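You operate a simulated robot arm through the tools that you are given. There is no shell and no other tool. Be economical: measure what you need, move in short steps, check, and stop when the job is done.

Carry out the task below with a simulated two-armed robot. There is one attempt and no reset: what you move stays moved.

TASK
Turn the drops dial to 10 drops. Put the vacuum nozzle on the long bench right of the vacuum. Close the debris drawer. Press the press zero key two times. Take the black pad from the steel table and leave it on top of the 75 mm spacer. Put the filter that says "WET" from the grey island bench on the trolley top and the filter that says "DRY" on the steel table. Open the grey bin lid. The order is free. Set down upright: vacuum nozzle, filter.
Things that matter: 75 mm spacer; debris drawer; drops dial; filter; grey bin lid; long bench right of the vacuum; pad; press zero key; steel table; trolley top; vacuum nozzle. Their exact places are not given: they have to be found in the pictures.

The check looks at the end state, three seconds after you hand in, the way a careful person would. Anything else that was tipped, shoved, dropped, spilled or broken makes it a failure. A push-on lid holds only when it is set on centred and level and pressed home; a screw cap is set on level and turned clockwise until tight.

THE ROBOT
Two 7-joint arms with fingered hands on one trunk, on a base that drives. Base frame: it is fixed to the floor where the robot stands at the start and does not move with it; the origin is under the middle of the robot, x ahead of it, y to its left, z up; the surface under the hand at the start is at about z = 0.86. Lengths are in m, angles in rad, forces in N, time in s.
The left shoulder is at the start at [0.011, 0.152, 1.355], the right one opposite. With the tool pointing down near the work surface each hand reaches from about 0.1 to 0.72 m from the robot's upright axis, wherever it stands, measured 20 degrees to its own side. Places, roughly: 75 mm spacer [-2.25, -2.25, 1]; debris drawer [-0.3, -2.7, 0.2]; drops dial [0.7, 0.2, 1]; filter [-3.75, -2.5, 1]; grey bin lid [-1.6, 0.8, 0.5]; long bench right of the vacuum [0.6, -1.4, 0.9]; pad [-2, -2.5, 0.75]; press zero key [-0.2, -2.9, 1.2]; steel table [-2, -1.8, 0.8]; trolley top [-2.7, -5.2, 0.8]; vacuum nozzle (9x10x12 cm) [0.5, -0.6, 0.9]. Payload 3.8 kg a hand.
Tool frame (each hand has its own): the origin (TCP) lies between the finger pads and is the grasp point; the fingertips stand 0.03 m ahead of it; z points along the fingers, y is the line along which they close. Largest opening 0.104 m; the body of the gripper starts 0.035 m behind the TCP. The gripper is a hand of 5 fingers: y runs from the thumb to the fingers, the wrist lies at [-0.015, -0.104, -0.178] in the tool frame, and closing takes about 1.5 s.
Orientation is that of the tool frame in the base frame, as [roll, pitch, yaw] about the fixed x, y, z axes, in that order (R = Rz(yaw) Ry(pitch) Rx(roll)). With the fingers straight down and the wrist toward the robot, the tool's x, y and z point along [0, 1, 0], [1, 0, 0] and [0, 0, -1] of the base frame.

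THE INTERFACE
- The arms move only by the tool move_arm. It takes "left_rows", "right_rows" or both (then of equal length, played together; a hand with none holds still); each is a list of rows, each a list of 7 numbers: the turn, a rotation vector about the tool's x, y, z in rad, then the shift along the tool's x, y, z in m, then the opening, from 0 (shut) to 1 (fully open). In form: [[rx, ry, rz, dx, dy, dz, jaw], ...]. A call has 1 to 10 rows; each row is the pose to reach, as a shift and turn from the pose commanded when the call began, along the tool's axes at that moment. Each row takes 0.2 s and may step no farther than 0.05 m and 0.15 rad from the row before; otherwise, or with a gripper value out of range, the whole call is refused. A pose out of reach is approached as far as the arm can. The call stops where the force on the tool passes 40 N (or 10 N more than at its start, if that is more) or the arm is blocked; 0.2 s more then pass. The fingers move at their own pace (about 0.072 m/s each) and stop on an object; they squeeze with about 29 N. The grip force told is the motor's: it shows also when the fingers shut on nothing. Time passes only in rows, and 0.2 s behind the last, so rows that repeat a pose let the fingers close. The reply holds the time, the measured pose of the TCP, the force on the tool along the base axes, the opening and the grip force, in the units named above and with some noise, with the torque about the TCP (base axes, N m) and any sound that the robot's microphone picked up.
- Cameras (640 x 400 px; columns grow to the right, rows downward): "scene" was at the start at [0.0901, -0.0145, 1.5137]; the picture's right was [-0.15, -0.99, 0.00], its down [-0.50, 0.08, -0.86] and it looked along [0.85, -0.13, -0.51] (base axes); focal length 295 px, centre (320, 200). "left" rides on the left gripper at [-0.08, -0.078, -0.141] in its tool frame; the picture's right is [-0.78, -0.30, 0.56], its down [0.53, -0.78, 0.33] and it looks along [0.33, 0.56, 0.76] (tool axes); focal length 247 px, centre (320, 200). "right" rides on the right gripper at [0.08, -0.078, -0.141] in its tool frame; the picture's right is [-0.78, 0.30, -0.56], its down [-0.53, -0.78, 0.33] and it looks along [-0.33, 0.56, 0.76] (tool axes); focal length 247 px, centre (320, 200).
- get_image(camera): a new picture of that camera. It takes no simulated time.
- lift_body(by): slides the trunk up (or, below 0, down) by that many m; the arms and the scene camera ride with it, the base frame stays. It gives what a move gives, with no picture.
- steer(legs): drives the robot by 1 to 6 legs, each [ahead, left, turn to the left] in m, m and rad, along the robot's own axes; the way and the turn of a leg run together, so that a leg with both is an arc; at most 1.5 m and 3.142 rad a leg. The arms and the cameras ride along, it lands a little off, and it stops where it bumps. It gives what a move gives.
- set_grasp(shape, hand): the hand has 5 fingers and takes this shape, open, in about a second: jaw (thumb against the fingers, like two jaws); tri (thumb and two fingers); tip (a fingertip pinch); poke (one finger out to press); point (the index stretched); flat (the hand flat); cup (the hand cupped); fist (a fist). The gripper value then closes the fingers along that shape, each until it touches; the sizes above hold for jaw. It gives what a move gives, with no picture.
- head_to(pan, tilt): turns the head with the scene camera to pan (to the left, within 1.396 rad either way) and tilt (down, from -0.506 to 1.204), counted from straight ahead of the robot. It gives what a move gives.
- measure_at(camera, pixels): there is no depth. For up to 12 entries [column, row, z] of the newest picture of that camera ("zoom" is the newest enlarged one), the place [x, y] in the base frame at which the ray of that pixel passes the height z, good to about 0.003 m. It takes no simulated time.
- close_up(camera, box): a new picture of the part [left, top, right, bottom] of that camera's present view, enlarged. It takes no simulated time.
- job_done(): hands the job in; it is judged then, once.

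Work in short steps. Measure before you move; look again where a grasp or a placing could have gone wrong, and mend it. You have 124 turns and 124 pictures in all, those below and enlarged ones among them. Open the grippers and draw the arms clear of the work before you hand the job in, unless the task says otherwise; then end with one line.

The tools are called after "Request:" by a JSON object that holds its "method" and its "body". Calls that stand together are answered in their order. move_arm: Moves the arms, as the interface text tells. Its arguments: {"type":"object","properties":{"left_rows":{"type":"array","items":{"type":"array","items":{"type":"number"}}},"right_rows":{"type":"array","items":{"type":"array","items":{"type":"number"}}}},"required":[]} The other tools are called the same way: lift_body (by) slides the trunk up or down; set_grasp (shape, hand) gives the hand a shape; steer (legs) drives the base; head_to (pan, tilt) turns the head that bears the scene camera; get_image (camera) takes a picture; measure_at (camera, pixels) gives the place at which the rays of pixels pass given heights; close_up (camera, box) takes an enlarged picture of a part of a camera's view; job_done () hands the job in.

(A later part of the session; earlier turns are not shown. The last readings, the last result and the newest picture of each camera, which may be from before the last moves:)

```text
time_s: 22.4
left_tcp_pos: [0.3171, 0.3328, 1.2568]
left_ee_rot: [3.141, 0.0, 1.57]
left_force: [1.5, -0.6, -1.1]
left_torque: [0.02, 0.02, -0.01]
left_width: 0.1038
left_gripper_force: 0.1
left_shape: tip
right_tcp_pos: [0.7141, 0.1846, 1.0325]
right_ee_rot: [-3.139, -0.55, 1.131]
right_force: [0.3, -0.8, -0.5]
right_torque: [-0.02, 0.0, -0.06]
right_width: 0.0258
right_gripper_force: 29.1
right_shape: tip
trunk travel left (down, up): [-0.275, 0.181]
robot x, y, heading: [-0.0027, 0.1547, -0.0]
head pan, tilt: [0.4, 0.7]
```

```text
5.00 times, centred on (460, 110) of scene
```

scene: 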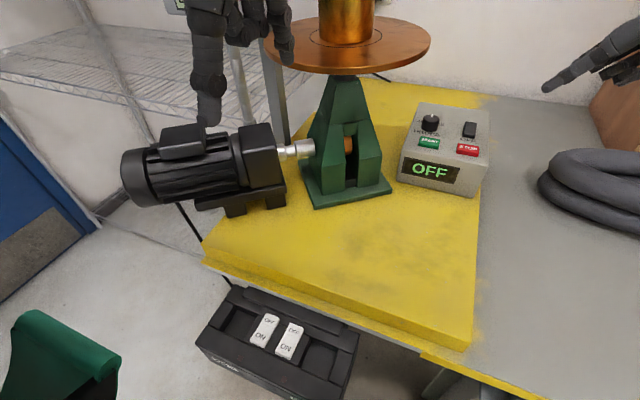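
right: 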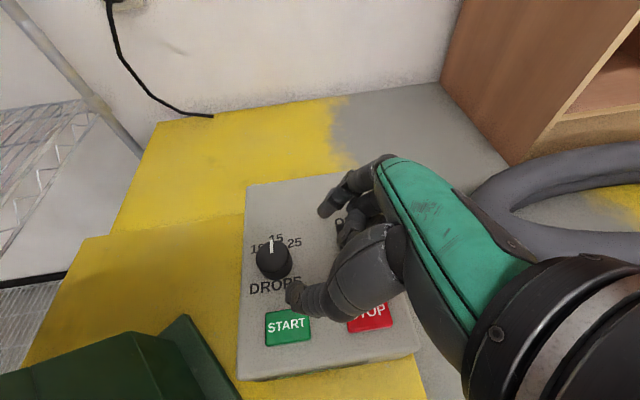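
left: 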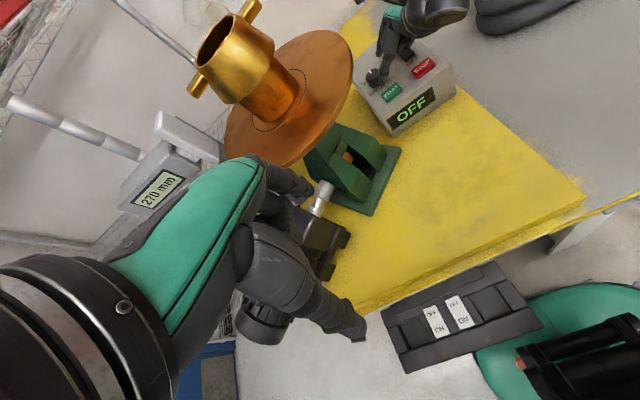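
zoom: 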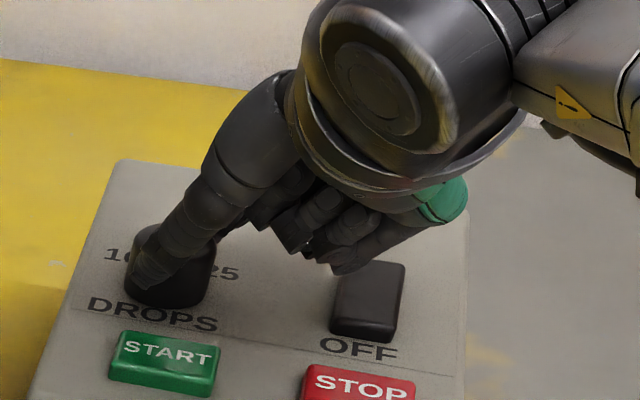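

The knob is gripped. I turn it counter-clockwise about the vertical knob axis by 0.87 rad.

Request:
{"method": "move_arm", "body": {"right_rows": [[0.076, 0, -0.124, 0.0001, 0.0019, 0.0001, 0.1], [0.152, 0, -0.247, 0.0005, 0.0038, 0.0003, 0.1], [0.2275, 0, -0.371, 0.0011, 0.0056, 0.0006, 0.1], [0.303, 0, -0.495, 0.0019, 0.0073, 0.0011, 0.1], [0.379, 0, -0.618, 0.0028, 0.0088, 0.0017, 0.1], [0.455, 0, -0.742, 0.004, 0.0102, 0.0025, 0.1], [0.455, 0, -0.742, 0.004, 0.0102, 0.0025, 0.1]]}}

Request:
{"method": "close_up", "body": {"camera": "right", "box": [200, 150, 440, 350]}}

Request:
{"method": "close_up", "body": {"camera": "scene", "box": [400, 70, 520, 150]}}

```text
time_s: 24.0
left_tcp_pos: [0.3143, 0.3326, 1.2592]
left_ee_rot: [3.139, 0.0, 1.572]
left_force: [-0.5, 0.4, 0.1]
left_torque: [0.02, -0.05, -0.02]
left_width: 0.1039
left_gripper_force: 0.0
left_shape: tip
right_tcp_pos: [0.6726, 0.1774, 1.0521]
right_ee_rot: [3.138, -0.552, 2.01]
right_force: [0.0, -0.8, -0.1]
right_torque: [-0.04, 0.03, -0.02]
right_width: 0.0207
right_gripper_force: 29.0
right_shape: tip
right hand out of reach, approached as far as the arm can: row 5, 6, 7
trunk travel left (down, up): [-0.275, 0.181]
robot x, y, heading: [0.0029, 0.1525, -0.0]
head pan, tilt: [0.4, 0.7]
```

```text
2.00 times, centred on (320, 250) of right
```

zoom: 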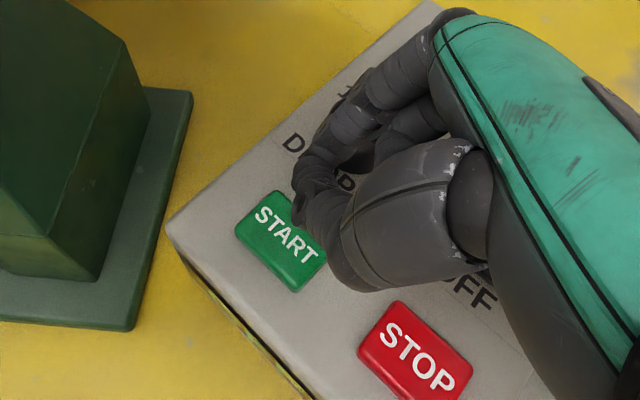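

```text
5.00 times, centred on (460, 110) of scene
```

zoom: 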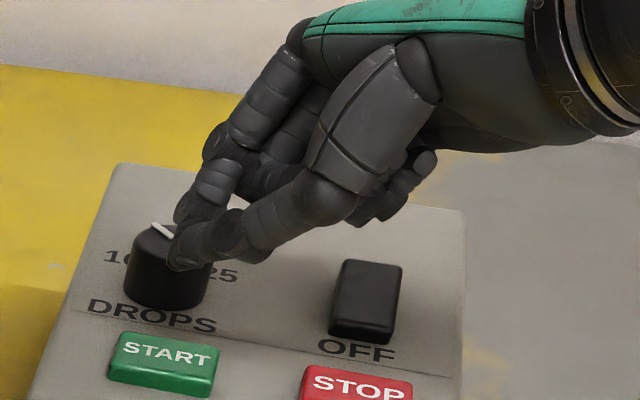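

The arm ran out of reach and slid off the knob, but the pointer has turned toward 10. I back off and look at the knob.

Request:
{"method": "move_arm", "body": {"right_rows": [[0, 0, 0, 0, 0, -0.03, 0.3], [0, 0, 0, 0, 0, -0.06, 0.55], [0, 0, 0, 0, 0, -0.1, 0.55]]}}

Request:
{"method": "close_up", "body": {"camera": "scene", "box": [400, 90, 500, 150]}}

Request:
{"method": "get_image", "body": {"camera": "right"}}

```text
time_s: 24.8
left_tcp_pos: [0.3176, 0.3307, 1.2583]
left_ee_rot: [3.141, -0.002, 1.572]
left_force: [-0.8, -0.3, 0.3]
left_torque: [0.01, 0.0, -0.01]
left_width: 0.1037
left_gripper_force: 0.0
left_shape: tip
right_tcp_pos: [0.6861, 0.1023, 1.1101]
right_ee_rot: [3.134, -0.559, 1.97]
right_force: [-0.4, 0.3, 0.4]
right_torque: [-0.02, 0.0, 0.01]
right_width: 0.0566
right_gripper_force: 0.1
right_shape: tip
right hand out of reach, approached as far as the arm can: row 2, 3
trunk travel left (down, up): [-0.275, 0.181]
robot x, y, heading: [-0.0022, 0.1538, -0.001]
head pan, tilt: [0.4, 0.7]
```

```text
6.40 times, centred on (450, 120) of scene
```

zoom: 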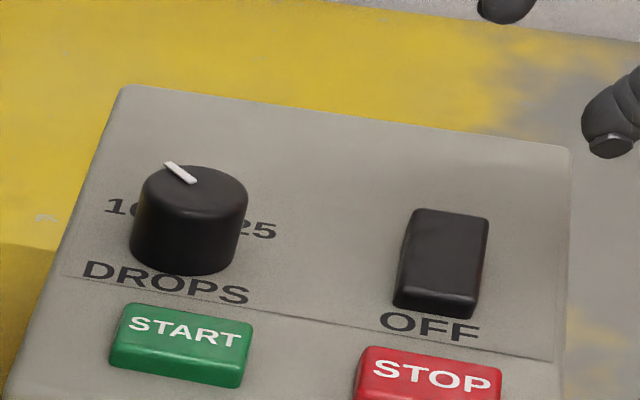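

```text
87 pictures are left
```

right: 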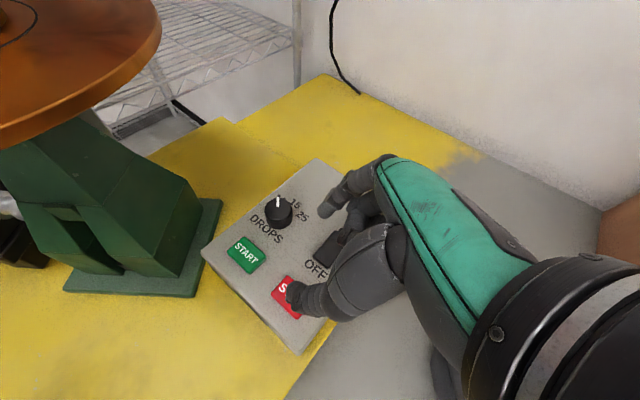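

I zoom on the knob in the right view to measure the pointer angle against the labels.

Request:
{"method": "close_up", "body": {"camera": "right", "box": [240, 180, 340, 250]}}

```text
5.71 times, centred on (290, 215) of right
```

zoom: 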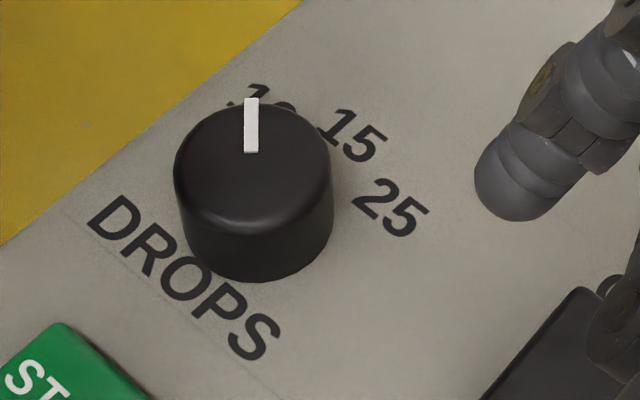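

Request:
{"method": "measure_at", "body": {"camera": "zoom", "pixels": [[251, 98, 1.014], [251, 152, 1.014], [252, 170, 1.014], [265, 98, 0.995], [352, 136, 0.995], [390, 208, 0.995], [255, 215, 0.995], [244, 99, 0.995]]}}

```text
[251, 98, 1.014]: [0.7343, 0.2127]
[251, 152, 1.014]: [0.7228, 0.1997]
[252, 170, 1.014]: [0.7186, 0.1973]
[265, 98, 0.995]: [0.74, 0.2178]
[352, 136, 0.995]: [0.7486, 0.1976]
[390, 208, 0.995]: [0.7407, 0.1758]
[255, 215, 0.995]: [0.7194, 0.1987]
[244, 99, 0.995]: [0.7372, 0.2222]
```

The pointer lies at about 45°, right on "10" (labels sit at ±45°). The dial is done, so I withdraw the right hand and level it.

Request:
{"method": "move_arm", "body": {"right_rows": [[0, 0, 0, 0.02, -0.02, -0.035, 0.55], [0, -0.1, 0, 0.04, -0.04, -0.065, 0.55], [0, -0.24, 0, 0.055, -0.07, -0.09, 0.55], [0, -0.38, 0, 0.065, -0.1, -0.11, 0.55], [0, -0.5, 0, 0.065, -0.13, -0.11, 0.55], [0, -0.555, 0, 0.065, -0.15, -0.11, 0.55]]}}

Request:
{"method": "move_arm", "body": {"right_rows": [[0, 0, 0.14, 0, 0, 0, 1], [0, 0, 0.28, 0, 0, 0, 1], [0, 0, 0.4, 0, 0, 0, 1]]}}

Request:
{"method": "set_grasp", "body": {"hand": "right", "shape": "jaw"}}

Request:
{"method": "get_image", "body": {"camera": "scene"}}

```text
time_s: 26.2
left_tcp_pos: [0.3165, 0.3316, 1.2579]
left_ee_rot: [-3.14, 0.0, 1.57]
left_force: [-0.4, 0.3, 0.8]
left_torque: [-0.03, 0.0, -0.01]
left_width: 0.1038
left_gripper_force: 0.2
left_shape: tip
right_tcp_pos: [0.5493, 0.0369, 1.2371]
right_ee_rot: [3.142, 0.003, 2.003]
right_force: [-0.1, -0.4, 0.4]
right_torque: [0.0, 0.02, 0.01]
right_width: 0.057
right_gripper_force: 0.1
right_shape: tip
trunk travel left (down, up): [-0.275, 0.181]
robot x, y, heading: [-0.002, 0.1524, 0.003]
head pan, tilt: [0.4, 0.7]
```

```text
time_s: 27.0
left_tcp_pos: [0.3179, 0.3332, 1.2577]
left_ee_rot: [3.14, 0.002, 1.57]
left_force: [0.1, 0.0, -0.3]
left_torque: [-0.03, -0.01, -0.01]
left_width: 0.1039
left_gripper_force: 0.1
left_shape: tip
right_tcp_pos: [0.5514, 0.0351, 1.2368]
right_ee_rot: [-3.141, 0.003, 1.603]
right_force: [0.3, -0.1, 0.5]
right_torque: [-0.04, -0.01, 0.0]
right_width: 0.1033
right_gripper_force: 0.0
right_shape: tip
trunk travel left (down, up): [-0.275, 0.181]
robot x, y, heading: [-0.0015, 0.1525, -0.001]
head pan, tilt: [0.4, 0.7]
```

```text
time_s: 27.9
left_tcp_pos: [0.3171, 0.3324, 1.2578]
left_ee_rot: [-3.141, 0.0, 1.571]
left_force: [0.2, 0.8, 0.0]
left_torque: [-0.01, 0.0, 0.0]
left_width: 0.1037
left_gripper_force: 0.0
left_shape: tip
right_tcp_pos: [0.5522, 0.0365, 1.2368]
right_ee_rot: [3.14, 0.003, 1.604]
right_force: [0.8, 0.5, 0.1]
right_torque: [-0.03, -0.02, -0.02]
right_width: 0.1034
right_gripper_force: 0.1
right_shape: jaw
trunk travel left (down, up): [-0.275, 0.181]
robot x, y, heading: [-0.0006, 0.152, -0.002]
head pan, tilt: [0.4, 0.7]
```

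```text
85 pictures are left
```

scene: 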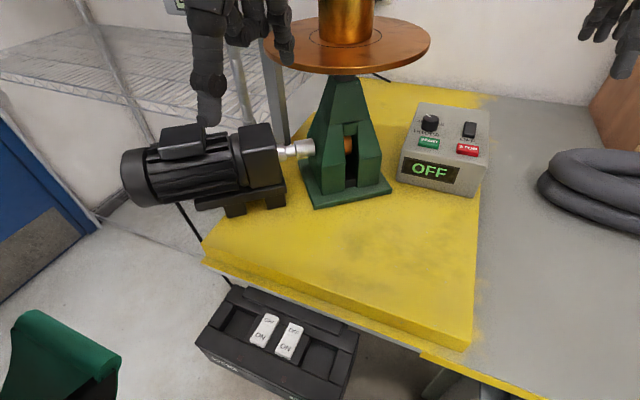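

The dial stays at 10. I raise the trunk, set the left hand back to jaw and drive right towards the nozzle.

Request:
{"method": "lift_body", "body": {"by": 0.13}}

Request:
{"method": "set_grasp", "body": {"hand": "left", "shape": "jaw"}}

Request:
{"method": "steer", "body": {"legs": [[-0.05, 0, 0], [0, -0.55, 0]]}}

Request:
{"method": "head_to", "body": {"pan": -0.5, "tilt": 0.65}}

Request:
{"method": "get_image", "body": {"camera": "scene"}}

Request:
{"method": "get_image", "body": {"camera": "right"}}

```text
time_s: 29.5
left_tcp_pos: [0.3164, 0.3332, 1.3871]
left_ee_rot: [-3.141, 0.001, 1.569]
left_force: [-1.1, -1.3, -0.6]
left_torque: [0.0, -0.03, 0.0]
left_width: 0.1038
left_gripper_force: 0.0
left_shape: tip
right_tcp_pos: [0.5514, 0.0368, 1.3664]
right_ee_rot: [3.142, 0.002, 1.603]
right_force: [-0.3, 0.3, -0.7]
right_torque: [0.01, -0.02, 0.01]
right_width: 0.1036
right_gripper_force: 0.1
right_shape: jaw
trunk travel left (down, up): [-0.405, 0.051]
robot x, y, heading: [0.0049, 0.1503, 0.002]
head pan, tilt: [0.4, 0.7]
```

```text
time_s: 30.4
left_tcp_pos: [0.3171, 0.3325, 1.3874]
left_ee_rot: [-3.141, -0.001, 1.571]
left_force: [0.0, -0.8, 0.2]
left_torque: [-0.01, 0.0, 0.02]
left_width: 0.1037
left_gripper_force: 0.1
left_shape: jaw
right_tcp_pos: [0.552, 0.037, 1.3668]
right_ee_rot: [3.142, 0.0, 1.606]
right_force: [-0.1, 0.1, -0.3]
right_torque: [0.0, -0.02, 0.02]
right_width: 0.1034
right_gripper_force: 0.1
right_shape: jaw
trunk travel left (down, up): [-0.405, 0.051]
robot x, y, heading: [-0.0009, 0.1528, 0.005]
head pan, tilt: [0.4, 0.7]
```

```text
time_s: 34.0
left_tcp_pos: [0.2682, -0.2081, 1.3874]
left_ee_rot: [3.14, 0.0, 1.572]
left_force: [-0.5, -0.8, 0.1]
left_torque: [-0.06, 0.0, 0.0]
left_width: 0.1038
left_gripper_force: 0.1
left_shape: jaw
right_tcp_pos: [0.5016, -0.5028, 1.3675]
right_ee_rot: [3.141, 0.001, 1.603]
right_force: [-0.3, 0.7, -0.8]
right_torque: [0.0, 0.0, 0.01]
right_width: 0.1037
right_gripper_force: 0.0
right_shape: jaw
trunk travel left (down, up): [-0.405, 0.051]
robot x, y, heading: [-0.049, -0.3898, 0.002]
head pan, tilt: [0.4, 0.7]
```

```text
time_s: 35.2
left_tcp_pos: [0.2664, -0.209, 1.3871]
left_ee_rot: [-3.141, 0.001, 1.571]
left_force: [0.5, 0.7, 0.5]
left_torque: [-0.02, -0.01, 0.0]
left_width: 0.1037
left_gripper_force: 0.2
left_shape: jaw
right_tcp_pos: [0.5017, -0.5034, 1.3672]
right_ee_rot: [3.141, 0.001, 1.603]
right_force: [0.0, -0.5, -0.5]
right_torque: [-0.02, 0.0, 0.0]
right_width: 0.1036
right_gripper_force: 0.0
right_shape: jaw
trunk travel left (down, up): [-0.405, 0.051]
robot x, y, heading: [-0.0473, -0.3907, 0.006]
head pan, tilt: [-0.499, 0.649]
```

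```text
84 pictures are left
```

scene: 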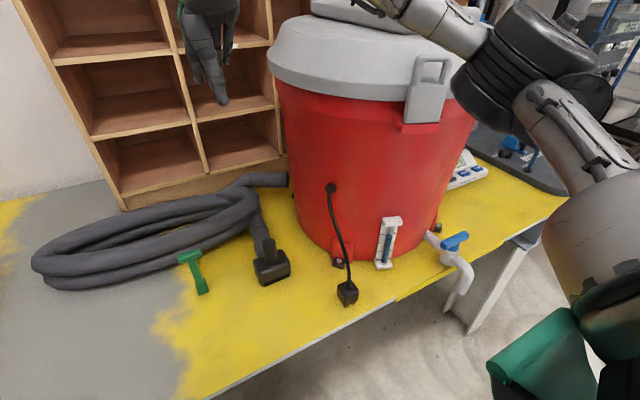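

```text
83 pictures are left
```

right: 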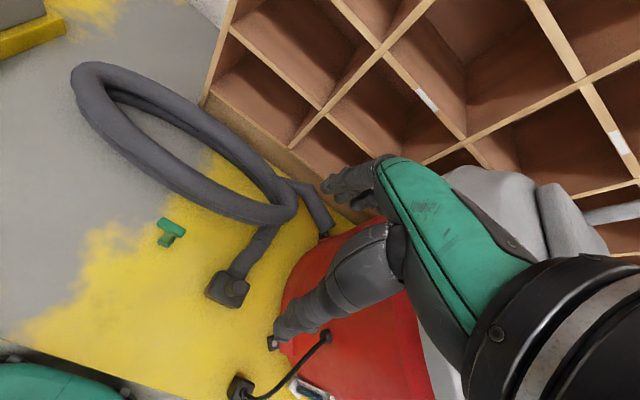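

I zoom on the nozzle and on the bench region right of the red vacuum.

Request:
{"method": "close_up", "body": {"camera": "right", "box": [180, 210, 300, 310]}}

Request:
{"method": "close_up", "body": {"camera": "scene", "box": [410, 130, 590, 250]}}

Request:
{"method": "measure_at", "body": {"camera": "right", "pixels": [[236, 289, 0.93], [236, 289, 0.98], [224, 290, 0.86], [210, 290, 0.86], [228, 306, 0.86]]}}

Request:
{"method": "measure_at", "body": {"camera": "scene", "pixels": [[269, 240, 0.93], [269, 240, 0.98], [272, 285, 0.86], [430, 250, 0.86], [490, 215, 0.86], [560, 205, 0.86], [470, 185, 0.86], [455, 187, 0.86], [395, 295, 0.86]]}}

```text
4.00 times, centred on (240, 260) of right
```

zoom: 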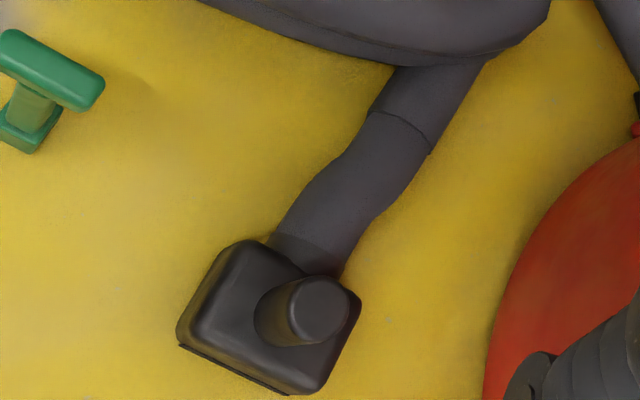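

```text
3.33 times, centred on (500, 190) of scene
```

zoom: 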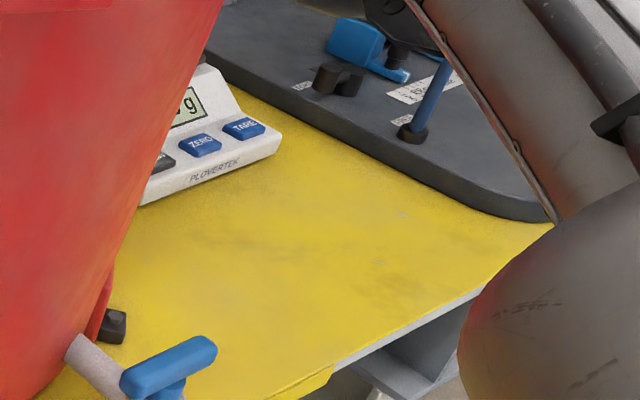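

```text
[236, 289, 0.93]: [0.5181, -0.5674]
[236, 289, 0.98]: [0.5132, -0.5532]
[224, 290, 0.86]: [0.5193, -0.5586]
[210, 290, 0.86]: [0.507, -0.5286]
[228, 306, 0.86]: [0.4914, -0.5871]
```

```text
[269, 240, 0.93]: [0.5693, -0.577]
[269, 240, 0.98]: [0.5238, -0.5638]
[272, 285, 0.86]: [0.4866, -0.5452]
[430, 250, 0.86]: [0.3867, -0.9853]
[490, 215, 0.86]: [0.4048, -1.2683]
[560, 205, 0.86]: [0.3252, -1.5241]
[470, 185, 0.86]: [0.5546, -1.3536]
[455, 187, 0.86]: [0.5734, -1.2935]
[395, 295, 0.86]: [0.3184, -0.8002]
```

The nozzle's post is at about (0.517, −0.561), top ≈0.98. I move the right hand above it.

Request:
{"method": "move_arm", "body": {"right_rows": [[0, 0, 0, -0.03, 0.007, 0.035, 1], [0, 0, 0, -0.058, 0.0136, 0.07, 1], [0, 0, 0, -0.058, 0.0136, 0.12, 1], [0, 0, 0, -0.058, 0.0136, 0.17, 1], [0, 0, 0, -0.058, 0.0136, 0.22, 1], [0, 0, 0, -0.058, 0.0136, 0.27, 1], [0, 0, 0, -0.058, 0.0136, 0.31, 1]]}}

Request:
{"method": "get_image", "body": {"camera": "right"}}

Request:
{"method": "get_image", "body": {"camera": "scene"}}

```text
time_s: 36.8
left_tcp_pos: [0.2683, -0.2099, 1.3871]
left_ee_rot: [3.141, 0.0, 1.571]
left_force: [-0.4, -0.2, 0.1]
left_torque: [0.0, -0.03, 0.02]
left_width: 0.1037
left_gripper_force: 0.0
left_shape: jaw
right_tcp_pos: [0.5174, -0.5634, 1.059]
right_ee_rot: [3.14, 0.002, 1.604]
right_force: [0.2, 0.1, -0.9]
right_torque: [0.04, 0.01, 0.01]
right_width: 0.1041
right_gripper_force: 0.1
right_shape: jaw
trunk travel left (down, up): [-0.405, 0.051]
robot x, y, heading: [-0.047, -0.3875, 0.002]
head pan, tilt: [-0.499, 0.649]
```

```text
80 pictures are left
```

right: 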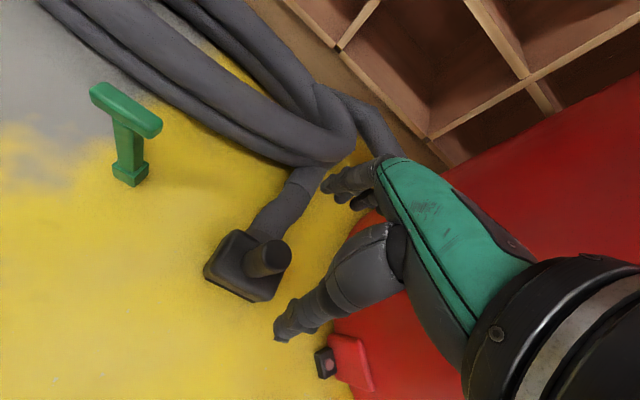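

```text
79 pictures are left
```

scene: 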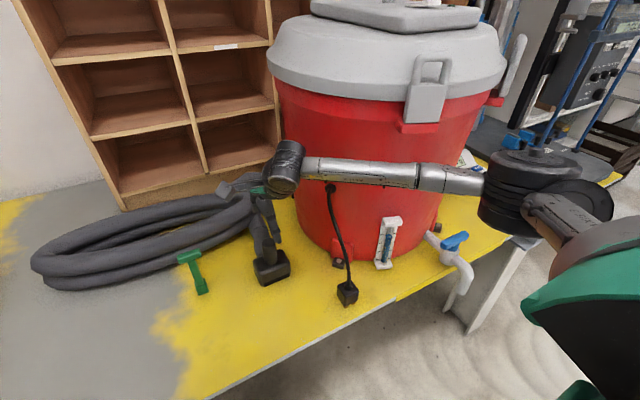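

I measure the post more precisely from this closer view.

Request:
{"method": "measure_at", "body": {"camera": "right", "pixels": [[272, 250, 0.96], [272, 250, 0.98], [272, 250, 1.0], [263, 272, 0.92], [205, 270, 0.86], [257, 301, 0.86], [228, 230, 0.91]]}}

Request:
{"method": "measure_at", "body": {"camera": "scene", "pixels": [[268, 242, 0.96], [268, 242, 0.98], [268, 242, 1.0]]}}

Request:
{"method": "close_up", "body": {"camera": "right", "box": [190, 200, 310, 310]}}

```text
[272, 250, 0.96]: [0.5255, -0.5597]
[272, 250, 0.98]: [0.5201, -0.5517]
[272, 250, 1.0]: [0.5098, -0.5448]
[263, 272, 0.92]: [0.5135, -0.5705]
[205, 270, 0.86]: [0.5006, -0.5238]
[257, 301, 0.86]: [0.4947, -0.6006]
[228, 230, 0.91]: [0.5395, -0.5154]
```

```text
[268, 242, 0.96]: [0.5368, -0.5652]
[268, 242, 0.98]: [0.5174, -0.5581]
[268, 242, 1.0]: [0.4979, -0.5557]
```

```text
3.64 times, centred on (250, 255) of right
```

zoom: 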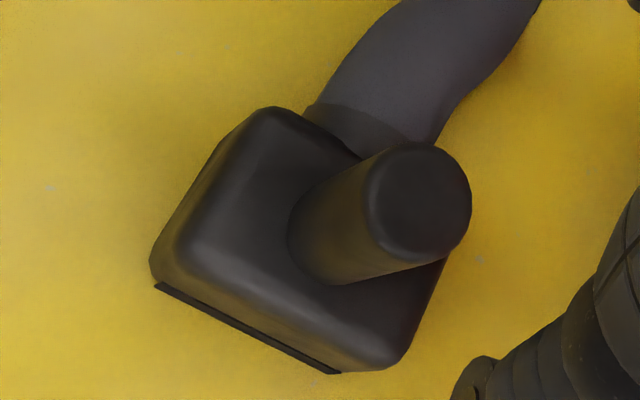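

Post at (0.518, −0.557). I descend to TCP z≈0.957 and close.

Request:
{"method": "move_arm", "body": {"right_rows": [[0, 0, 0, 0.006, 0.001, 0.04, 1], [0, 0, 0, 0.006, 0.001, 0.08, 1], [0, 0, 0, 0.006, 0.001, 0.102, 1], [0, 0, 0, 0.006, 0.001, 0.102, 0.5], [0, 0, 0, 0.006, 0.001, 0.102, 0.1], [0, 0, 0, 0.006, 0.001, 0.102, 0.1], [0, 0, 0, 0.006, 0.001, 0.102, 0.1], [0, 0, 0, 0.006, 0.001, 0.102, 0.1]]}}

Request:
{"method": "move_arm", "body": {"right_rows": [[0, 0, 0, 0, 0, -0.02, 0.1], [0, 0, 0, 0, 0, -0.04, 0.1]]}}

Request:
{"method": "get_image", "body": {"camera": "scene"}}

Request:
{"method": "get_image", "body": {"camera": "right"}}

```text
time_s: 38.6
left_tcp_pos: [0.2663, -0.2099, 1.3872]
left_ee_rot: [-3.141, -0.001, 1.57]
left_force: [0.4, 0.4, 0.5]
left_torque: [0.0, 0.0, 0.02]
left_width: 0.1037
left_gripper_force: 0.0
left_shape: jaw
right_tcp_pos: [0.5156, -0.5562, 0.9573]
right_ee_rot: [3.141, 0.002, 1.604]
right_force: [0.0, 0.5, -0.7]
right_torque: [0.05, -0.01, 0.02]
right_width: 0.0253
right_gripper_force: 28.9
right_shape: jaw
trunk travel left (down, up): [-0.405, 0.051]
robot x, y, heading: [-0.0483, -0.3886, -0.003]
head pan, tilt: [-0.499, 0.649]
```

```text
time_s: 39.2
left_tcp_pos: [0.2673, -0.2097, 1.3874]
left_ee_rot: [-3.141, -0.001, 1.571]
left_force: [0.3, -0.1, 0.1]
left_torque: [0.0, -0.01, 0.02]
left_width: 0.1038
left_gripper_force: 0.0
left_shape: jaw
right_tcp_pos: [0.5191, -0.5572, 0.9982]
right_ee_rot: [-3.14, 0.003, 1.603]
right_force: [0.0, 0.4, -2.0]
right_torque: [-0.03, 0.0, -0.01]
right_width: 0.0251
right_gripper_force: 28.7
right_shape: jaw
trunk travel left (down, up): [-0.405, 0.051]
robot x, y, heading: [-0.0472, -0.393, -0.003]
head pan, tilt: [-0.499, 0.649]
```

```text
77 pictures are left
```

scene: 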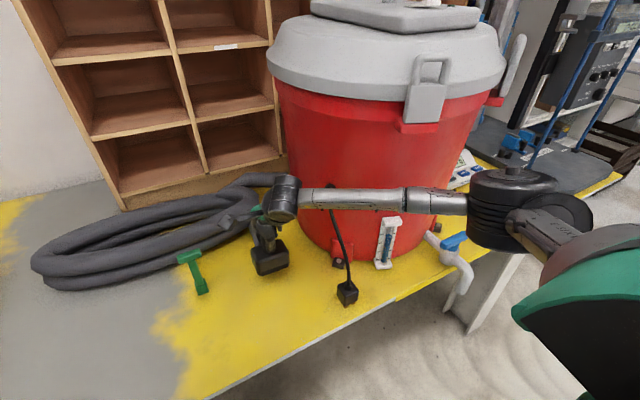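

```text
76 pictures are left
```

right: 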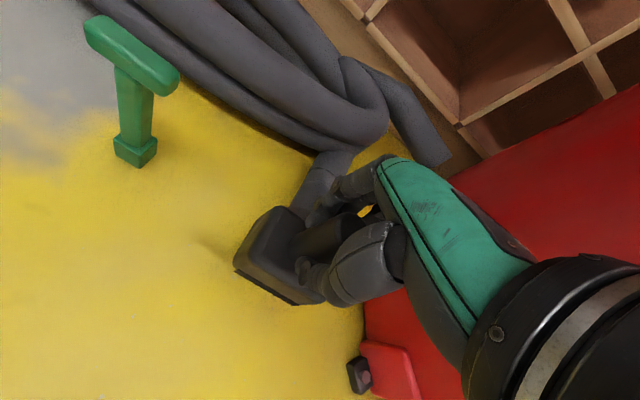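

The nozzle is lifted free of the hose. I raise it, retract, and drive around the vacuum to its right side.

Request:
{"method": "move_arm", "body": {"right_rows": [[0, 0, 0, 0, 0, -0.045, 0.1], [0, 0, 0, 0, 0, -0.09, 0.1], [0, 0, 0, 0, -0.03, -0.12, 0.1], [0, 0, 0, 0, -0.07, -0.14, 0.1], [0, 0, 0, 0, -0.11, -0.14, 0.1]]}}

Request:
{"method": "steer", "body": {"legs": [[-0.4, 0, 0], [0, -0.75, 0]]}}

Request:
{"method": "head_to", "body": {"pan": -0.15, "tilt": 0.5}}

Request:
{"method": "get_image", "body": {"camera": "scene"}}

```text
time_s: 40.4
left_tcp_pos: [0.266, -0.2094, 1.3874]
left_ee_rot: [-3.141, 0.001, 1.571]
left_force: [0.4, -1.2, 0.3]
left_torque: [0.0, -0.02, -0.01]
left_width: 0.1037
left_gripper_force: 0.1
left_shape: jaw
right_tcp_pos: [0.4025, -0.5613, 1.1348]
right_ee_rot: [3.141, 0.0, 1.603]
right_force: [-0.3, -0.2, -1.9]
right_torque: [0.02, -0.03, 0.0]
right_width: 0.0252
right_gripper_force: 29.4
right_shape: jaw
trunk travel left (down, up): [-0.405, 0.051]
robot x, y, heading: [-0.0474, -0.3884, 0.002]
head pan, tilt: [-0.499, 0.649]
```

```text
time_s: 46.5
left_tcp_pos: [-0.1374, -0.9385, 1.3873]
left_ee_rot: [-3.141, 0.002, 1.561]
left_force: [-0.1, -0.7, 0.3]
left_torque: [0.0, 0.01, -0.02]
left_width: 0.1039
left_gripper_force: 0.1
left_shape: jaw
right_tcp_pos: [-0.0034, -1.2912, 1.1344]
right_ee_rot: [3.141, 0.004, 1.593]
right_force: [-1.0, 0.3, -2.8]
right_torque: [0.0, 0.02, 0.02]
right_width: 0.0251
right_gripper_force: 29.2
right_shape: jaw
trunk travel left (down, up): [-0.405, 0.051]
robot x, y, heading: [-0.4587, -1.114, -0.008]
head pan, tilt: [-0.499, 0.649]
```

```text
time_s: 47.3
left_tcp_pos: [-0.1376, -0.9407, 1.3872]
left_ee_rot: [3.141, 0.0, 1.561]
left_force: [0.0, -0.4, -0.4]
left_torque: [0.02, 0.0, 0.01]
left_width: 0.1036
left_gripper_force: 0.1
left_shape: jaw
right_tcp_pos: [-0.0025, -1.2929, 1.1334]
right_ee_rot: [-3.141, 0.002, 1.594]
right_force: [0.7, 0.0, -2.5]
right_torque: [-0.01, 0.03, -0.02]
right_width: 0.0253
right_gripper_force: 29.0
right_shape: jaw
trunk travel left (down, up): [-0.405, 0.051]
robot x, y, heading: [-0.4562, -1.1164, -0.009]
head pan, tilt: [-0.15, 0.499]
```

```text
75 pictures are left
```

scene: 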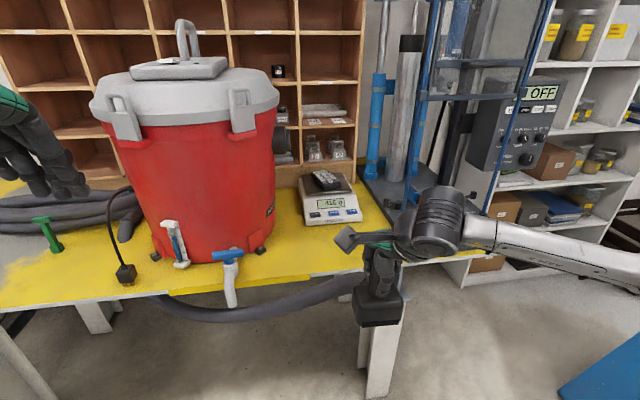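

The bench right of the red vacuum holds a scale and then the tower machine's base plate. I measure the free yellow area.

Request:
{"method": "measure_at", "body": {"camera": "scene", "pixels": [[362, 223, 0.86], [306, 227, 0.86], [385, 222, 0.87], [358, 178, 0.87], [310, 274, 0.86], [276, 240, 0.86], [470, 255, 0.86], [264, 252, 0.88], [225, 300, 0.8], [345, 245, 0.86]]}}

Request:
{"method": "close_up", "body": {"camera": "scene", "box": [240, 150, 480, 300]}}

Request:
{"method": "get_image", "body": {"camera": "right"}}

```text
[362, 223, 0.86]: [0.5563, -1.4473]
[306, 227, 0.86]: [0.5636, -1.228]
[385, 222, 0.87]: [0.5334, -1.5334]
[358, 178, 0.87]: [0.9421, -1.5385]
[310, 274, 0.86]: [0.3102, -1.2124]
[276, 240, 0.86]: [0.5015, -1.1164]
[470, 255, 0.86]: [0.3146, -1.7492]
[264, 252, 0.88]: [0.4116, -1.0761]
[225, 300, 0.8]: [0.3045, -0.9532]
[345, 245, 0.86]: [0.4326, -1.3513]
```

```text
2.67 times, centred on (360, 225) of scene
```

zoom: 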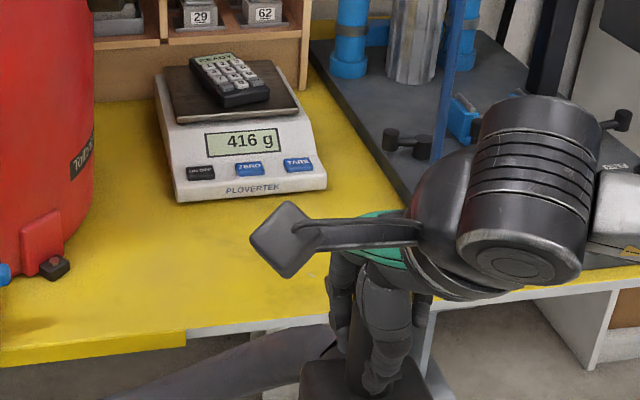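

```text
73 pictures are left
```

right: 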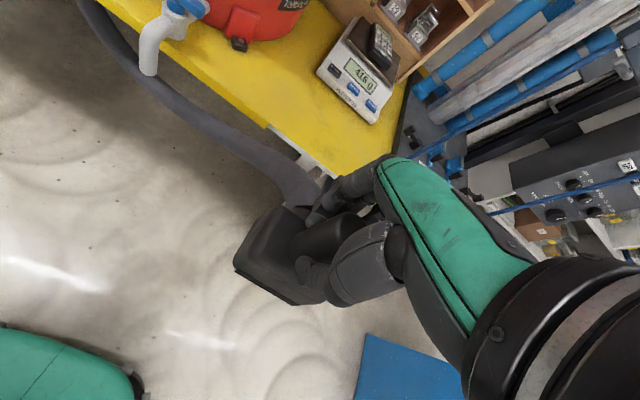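

The hose trails from the nozzle. I turn the nozzle counter-clockwise so the hose leaves toward the left, then drive forward to the bench.

Request:
{"method": "move_arm", "body": {"right_rows": [[0, 0, -0.14, 0, 0, -0.01, 0.1], [0, 0, -0.28, 0, 0, -0.02, 0.1], [0, 0, -0.42, 0, 0, -0.03, 0.1], [0, 0, -0.56, 0, 0, -0.03, 0.1], [0, 0, -0.7, 0, 0, -0.03, 0.1], [0, 0, -0.84, 0, 0, -0.03, 0.1], [0, 0, -0.98, 0, 0, -0.03, 0.1], [0, 0, -1.1, 0, 0, -0.03, 0.1]]}}

Request:
{"method": "steer", "body": {"legs": [[0.38, -0.05, 0.008]]}}

Request:
{"method": "get_image", "body": {"camera": "scene"}}

Request:
{"method": "get_image", "body": {"camera": "right"}}

```text
time_s: 49.1
left_tcp_pos: [-0.1377, -0.9408, 1.3868]
left_ee_rot: [3.141, -0.001, 1.561]
left_force: [-0.7, -0.5, 0.1]
left_torque: [0.01, 0.01, 0.04]
left_width: 0.1039
left_gripper_force: 0.0
left_shape: jaw
right_tcp_pos: [-0.018, -1.2587, 1.1621]
right_ee_rot: [3.13, -0.002, 2.399]
right_force: [-0.4, -1.1, -2.1]
right_torque: [0.02, -0.02, -0.02]
right_width: 0.0249
right_gripper_force: 28.6
right_shape: jaw
right hand out of reach, approached as far as the arm can: row 6, 7, 8
trunk travel left (down, up): [-0.405, 0.051]
robot x, y, heading: [-0.4589, -1.1172, -0.015]
head pan, tilt: [-0.15, 0.499]
```

```text
time_s: 51.5
left_tcp_pos: [0.2381, -0.9989, 1.3882]
left_ee_rot: [3.14, 0.0, 1.551]
left_force: [-0.1, 0.5, 0.4]
left_torque: [0.0, 0.01, 0.02]
left_width: 0.1039
left_gripper_force: 0.1
left_shape: jaw
right_tcp_pos: [0.3553, -1.3158, 1.162]
right_ee_rot: [3.129, 0.003, 2.391]
right_force: [-0.5, 0.2, -2.8]
right_torque: [-0.02, -0.01, 0.03]
right_width: 0.025
right_gripper_force: 29.2
right_shape: jaw
trunk travel left (down, up): [-0.405, 0.051]
robot x, y, heading: [-0.0793, -1.1755, -0.019]
head pan, tilt: [-0.15, 0.499]
```

```text
72 pictures are left
```

scene: 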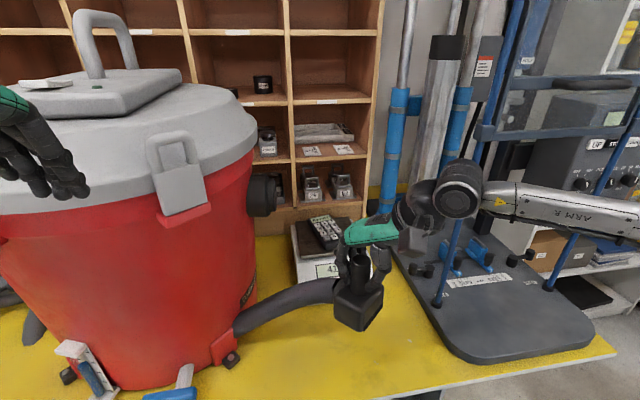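

```text
71 pictures are left
```

right: 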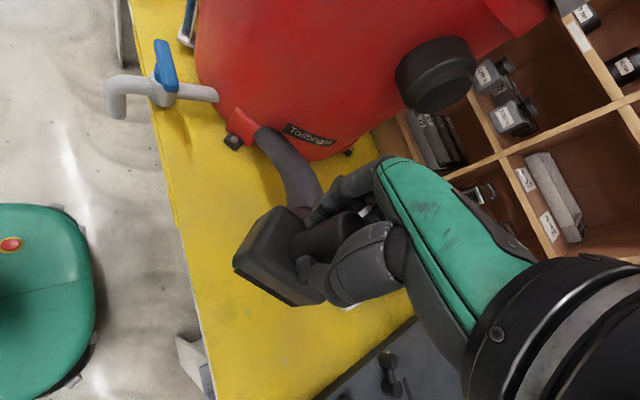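

I bring the nozzle over (0.43, −1.35) and lower most of the way.

Request:
{"method": "move_arm", "body": {"right_rows": [[0, 0, 0, -0.03, 0.01, 0.02, 0.1], [0, 0, 0, -0.06, 0.02, 0.04, 0.1], [0, 0, 0, -0.079, 0.0257, 0.08, 0.1], [0, 0, 0, -0.079, 0.0257, 0.12, 0.1], [0, 0, 0, -0.079, 0.0257, 0.16, 0.1], [0, 0, 0, -0.079, 0.0257, 0.185, 0.1]]}}

Request:
{"method": "get_image", "body": {"camera": "scene"}}

```text
time_s: 52.9
left_tcp_pos: [0.2405, -1.0007, 1.3876]
left_ee_rot: [-3.141, -0.002, 1.552]
left_force: [-0.3, 0.3, 0.6]
left_torque: [-0.01, 0.0, -0.02]
left_width: 0.104
left_gripper_force: 0.0
left_shape: jaw
right_tcp_pos: [0.3745, -1.3458, 1.0294]
right_ee_rot: [3.128, 0.007, 2.385]
right_force: [-0.5, -0.5, -2.4]
right_torque: [0.0, 0.02, 0.0]
right_width: 0.0249
right_gripper_force: 28.7
right_shape: jaw
right hand out of reach, approached as far as the arm can: row 1, 2, 3, 4, 5, 6
trunk travel left (down, up): [-0.405, 0.051]
robot x, y, heading: [-0.0807, -1.175, -0.021]
head pan, tilt: [-0.15, 0.499]
```

```text
70 pictures are left
```

scene: 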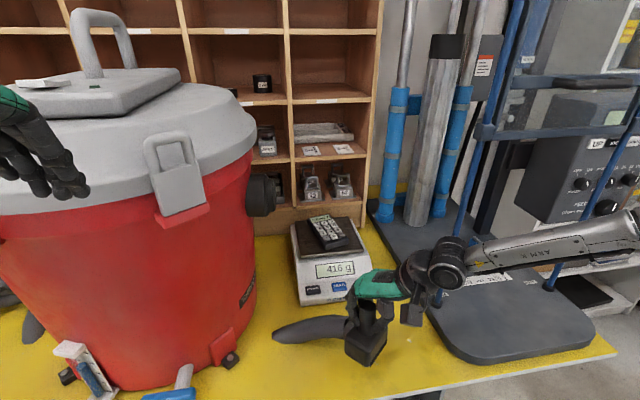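

The wrist yaw limits reach here. I turn back 0.4 rad while moving to (0.42, −1.34).

Request:
{"method": "move_arm", "body": {"right_rows": [[0, 0, 0.14, 0, 0, 0, 0.1], [0, 0, 0.28, 0, 0.01, 0, 0.1], [0, 0, 0.4, -0.015, 0.02, 0, 0.1], [0, 0, 0.4, -0.029, 0.0345, 0.01, 0.1]]}}

Request:
{"method": "get_image", "body": {"camera": "right"}}

```text
time_s: 53.9
left_tcp_pos: [0.2427, -0.9984, 1.3874]
left_ee_rot: [-3.14, 0.0, 1.552]
left_force: [0.6, 0.3, 0.4]
left_torque: [-0.01, 0.01, -0.01]
left_width: 0.1037
left_gripper_force: 0.0
left_shape: jaw
right_tcp_pos: [0.4194, -1.3376, 1.0202]
right_ee_rot: [3.131, -0.006, 1.989]
right_force: [-0.1, -1.0, -2.1]
right_torque: [0.01, 0.03, 0.02]
right_width: 0.025
right_gripper_force: 28.8
right_shape: jaw
trunk travel left (down, up): [-0.405, 0.051]
robot x, y, heading: [-0.0805, -1.1781, -0.017]
head pan, tilt: [-0.15, 0.499]
```

```text
69 pictures are left
```

right: 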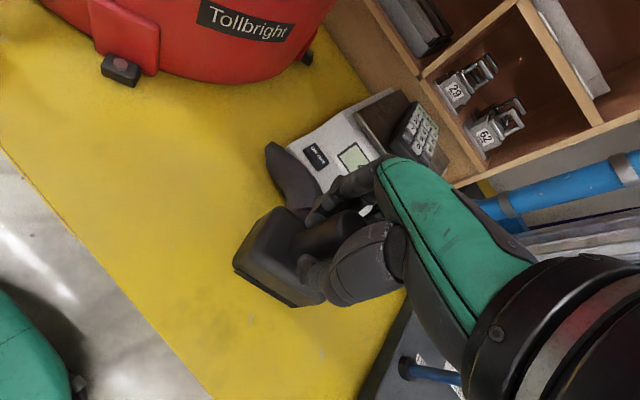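

The nozzle has a short hose stub pointing toward the scale. I pull 2.5 cm away from the scale and lower until contact.

Request:
{"method": "move_arm", "body": {"right_rows": [[0, 0, 0, 0.0147, -0.0208, 0.02, 0.1], [0, 0, 0, 0.0147, -0.0208, 0.04, 0.1], [0, 0, 0, 0.0147, -0.0208, 0.055, 0.1], [0, 0, 0, 0.0147, -0.0208, 0.061, 0.1], [0, 0, 0, 0.0147, -0.0208, 0.065, 0.1], [0, 0, 0, 0.0147, -0.0208, 0.065, 0.1]]}}

Request:
{"method": "get_image", "body": {"camera": "right"}}

Request:
{"method": "get_image", "body": {"camera": "scene"}}

```text
time_s: 55.3
left_tcp_pos: [0.2392, -0.9987, 1.3882]
left_ee_rot: [3.141, 0.001, 1.552]
left_force: [-0.3, -0.3, 0.0]
left_torque: [0.01, 0.01, -0.01]
left_width: 0.104
left_gripper_force: 0.2
left_shape: jaw
right_tcp_pos: [0.3937, -1.334, 0.9582]
right_ee_rot: [3.129, -0.003, 1.991]
right_force: [-1.6, -0.9, 5.5]
right_torque: [0.01, -0.06, -0.04]
right_width: 0.0255
right_gripper_force: 29.5
right_shape: jaw
trunk travel left (down, up): [-0.405, 0.051]
robot x, y, heading: [-0.0812, -1.1743, -0.02]
head pan, tilt: [-0.15, 0.499]
```

```text
68 pictures are left
```

right: 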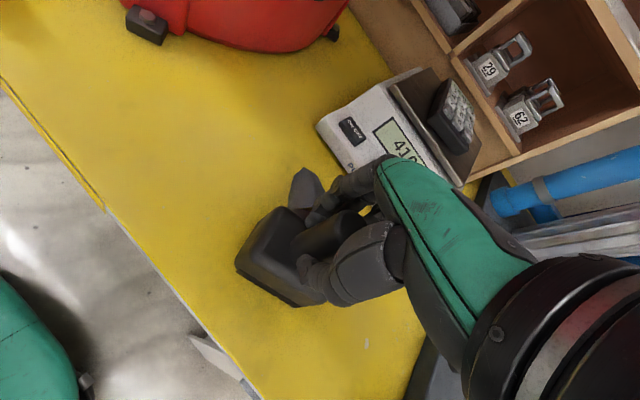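

```text
67 pictures are left
```

scene: 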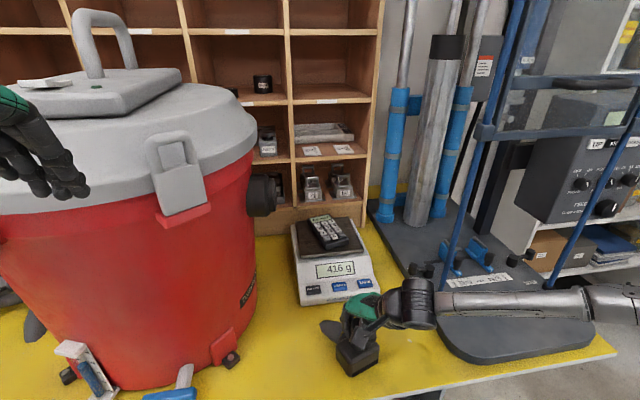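

It rests on the bench (contact 8 N at z 0.958). I release and lift straight up, then check.

Request:
{"method": "move_arm", "body": {"right_rows": [[0, 0, 0, 0, 0, 0, 0.5], [0, 0, 0, 0, 0, 0, 0.8], [0, 0, 0, 0, 0, 0, 0.8], [0, 0, 0, 0, 0, -0.03, 0.8], [0, 0, 0, 0, 0, -0.07, 0.8], [0, 0, 0, 0, 0, -0.12, 0.8], [0, 0, 0, 0, -0.03, -0.16, 0.8], [0, 0, 0, 0, -0.06, -0.2, 0.8]]}}

Request:
{"method": "get_image", "body": {"camera": "scene"}}

```text
time_s: 57.1
left_tcp_pos: [0.2392, -1.0011, 1.3885]
left_ee_rot: [3.14, 0.002, 1.551]
left_force: [-0.6, 0.1, 0.0]
left_torque: [-0.01, -0.04, -0.01]
left_width: 0.1039
left_gripper_force: 0.0
left_shape: jaw
right_tcp_pos: [0.3345, -1.3632, 1.1576]
right_ee_rot: [3.132, -0.002, 1.993]
right_force: [0.1, -0.8, 0.1]
right_torque: [0.0, -0.03, 0.0]
right_width: 0.0827
right_gripper_force: 0.0
right_shape: jaw
trunk travel left (down, up): [-0.405, 0.051]
robot x, y, heading: [-0.0797, -1.1726, -0.022]
head pan, tilt: [-0.15, 0.499]
```

```text
66 pictures are left
```

scene: 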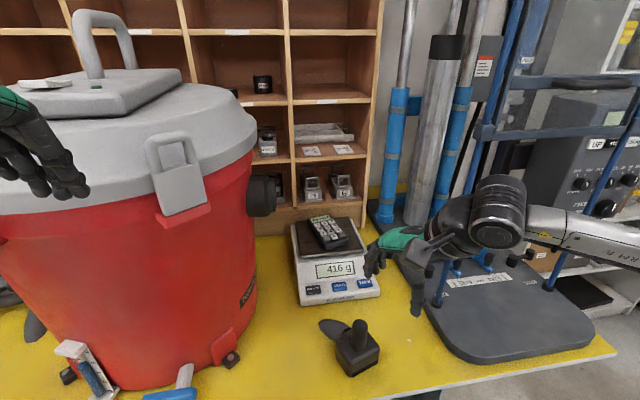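

The nozzle stands upright. I tuck the right arm and back off, then turn right toward the press.

Request:
{"method": "move_arm", "body": {"right_rows": [[0, 0, 0.14, 0, -0.03, -0.04, 1], [0, 0, 0.28, 0, -0.06, -0.08, 1], [0, 0, 0.42, 0.01, -0.09, -0.12, 1], [0, 0, 0.42, 0.02, -0.12, -0.15, 1]]}}

Request:
{"method": "steer", "body": {"legs": [[-0.5, 0, 0], [0, 0, -1.55]]}}

Request:
{"method": "head_to", "body": {"pan": 0.1, "tilt": 0.3}}

Request:
{"method": "get_image", "body": {"camera": "scene"}}

```text
refused: row 3 steps farther than a row can; nothing moved
```

```text
time_s: 60.2
left_tcp_pos: [-0.2472, -0.9868, 1.3849]
left_ee_rot: [-3.133, 0.0, 1.546]
left_force: [0.8, -0.1, -0.5]
left_torque: [-0.04, -0.02, -0.01]
left_width: 0.1039
left_gripper_force: 0.1
left_shape: jaw
right_tcp_pos: [-0.1537, -1.3507, 1.153]
right_ee_rot: [3.138, -0.008, 1.983]
right_force: [-0.9, -0.8, -0.4]
right_torque: [-0.01, -0.03, -0.02]
right_width: 0.0831
right_gripper_force: 0.0
right_shape: jaw
trunk travel left (down, up): [-0.405, 0.051]
robot x, y, heading: [-0.5766, -1.1607, -0.028]
head pan, tilt: [-0.15, 0.499]
stopped in leg 1: the robot was blocked; the commanded pose is now the measured one
```

```text
time_s: 61.0
left_tcp_pos: [-0.2443, -0.9873, 1.3845]
left_ee_rot: [-3.131, 0.001, 1.543]
left_force: [-0.8, 0.5, 0.3]
left_torque: [-0.02, 0.0, 0.0]
left_width: 0.1037
left_gripper_force: 0.0
left_shape: jaw
right_tcp_pos: [-0.1546, -1.3515, 1.1532]
right_ee_rot: [3.14, -0.009, 1.983]
right_force: [-1.0, 0.5, 0.1]
right_torque: [0.0, -0.01, 0.0]
right_width: 0.083
right_gripper_force: 0.0
right_shape: jaw
trunk travel left (down, up): [-0.405, 0.051]
robot x, y, heading: [-0.5794, -1.1597, -0.03]
head pan, tilt: [0.099, 0.3]
```

```text
65 pictures are left
```

scene: 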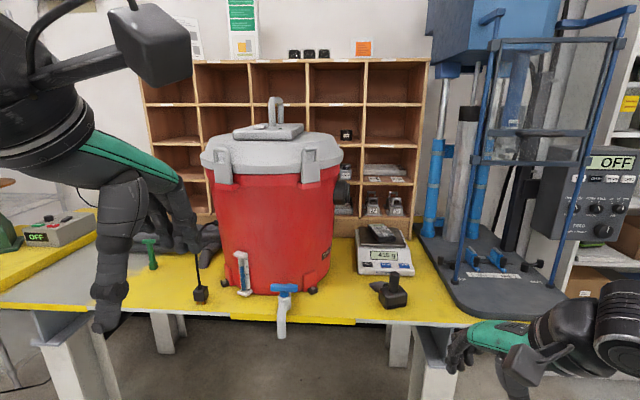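

Something blocked me from behind. I move slightly forward, tuck the right arm, and look around by head.

Request:
{"method": "move_arm", "body": {"right_rows": [[0, 0, 0.14, 0, -0.03, -0.03, 1], [0, 0, 0.28, 0, -0.06, -0.06, 1], [0, 0, 0.41, 0.01, -0.09, -0.09, 1], [0, 0, 0.41, 0.02, -0.12, -0.12, 1], [0, 0, 0.41, 0.02, -0.14, -0.15, 1]]}}

Request:
{"method": "steer", "body": {"legs": [[0.13, 0, 0]]}}

Request:
{"method": "head_to", "body": {"pan": -1.39, "tilt": 0.5}}

Request:
{"method": "get_image", "body": {"camera": "scene"}}

```text
time_s: 62.1
left_tcp_pos: [-0.2448, -0.9882, 1.3849]
left_ee_rot: [-3.131, 0.001, 1.542]
left_force: [-0.1, -0.3, -1.8]
left_torque: [-0.01, -0.02, 0.0]
left_width: 0.1039
left_gripper_force: 0.0
left_shape: jaw
right_tcp_pos: [-0.2702, -1.3933, 1.319]
right_ee_rot: [-3.138, -0.009, 1.57]
right_force: [1.4, 0.5, 0.1]
right_torque: [-0.01, -0.01, 0.0]
right_width: 0.1039
right_gripper_force: 0.1
right_shape: jaw
right hand out of reach, approached as far as the arm can: row 3, 4, 5
trunk travel left (down, up): [-0.405, 0.051]
robot x, y, heading: [-0.582, -1.1614, -0.031]
head pan, tilt: [0.099, 0.3]
```

```text
time_s: 63.4
left_tcp_pos: [-0.1293, -0.993, 1.3894]
left_ee_rot: [3.139, -0.002, 1.541]
left_force: [-0.2, 0.3, -0.3]
left_torque: [0.03, -0.03, 0.02]
left_width: 0.1037
left_gripper_force: 0.1
left_shape: jaw
right_tcp_pos: [-0.1527, -1.3986, 1.3221]
right_ee_rot: [3.131, -0.009, 1.57]
right_force: [-0.3, 0.0, 0.0]
right_torque: [0.0, 0.01, 0.0]
right_width: 0.1037
right_gripper_force: 0.1
right_shape: jaw
trunk travel left (down, up): [-0.405, 0.051]
robot x, y, heading: [-0.4485, -1.1664, -0.025]
head pan, tilt: [0.099, 0.3]
```

```text
time_s: 65.0
left_tcp_pos: [-0.1272, -0.9933, 1.3889]
left_ee_rot: [-3.139, 0.0, 1.541]
left_force: [0.5, 0.3, 1.0]
left_torque: [-0.02, -0.03, -0.02]
left_width: 0.1038
left_gripper_force: 0.0
left_shape: jaw
right_tcp_pos: [-0.1506, -1.3991, 1.3221]
right_ee_rot: [3.134, -0.008, 1.569]
right_force: [0.3, -0.6, -0.1]
right_torque: [0.0, -0.02, -0.03]
right_width: 0.1039
right_gripper_force: 0.0
right_shape: jaw
trunk travel left (down, up): [-0.405, 0.051]
robot x, y, heading: [-0.4489, -1.1654, -0.032]
head pan, tilt: [-1.389, 0.499]
```

```text
64 pictures are left
```

scene: 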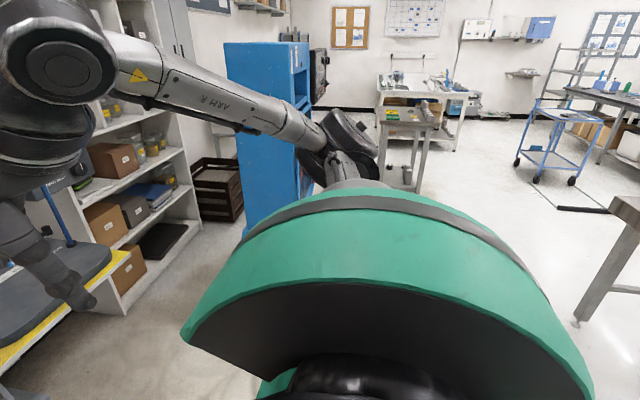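

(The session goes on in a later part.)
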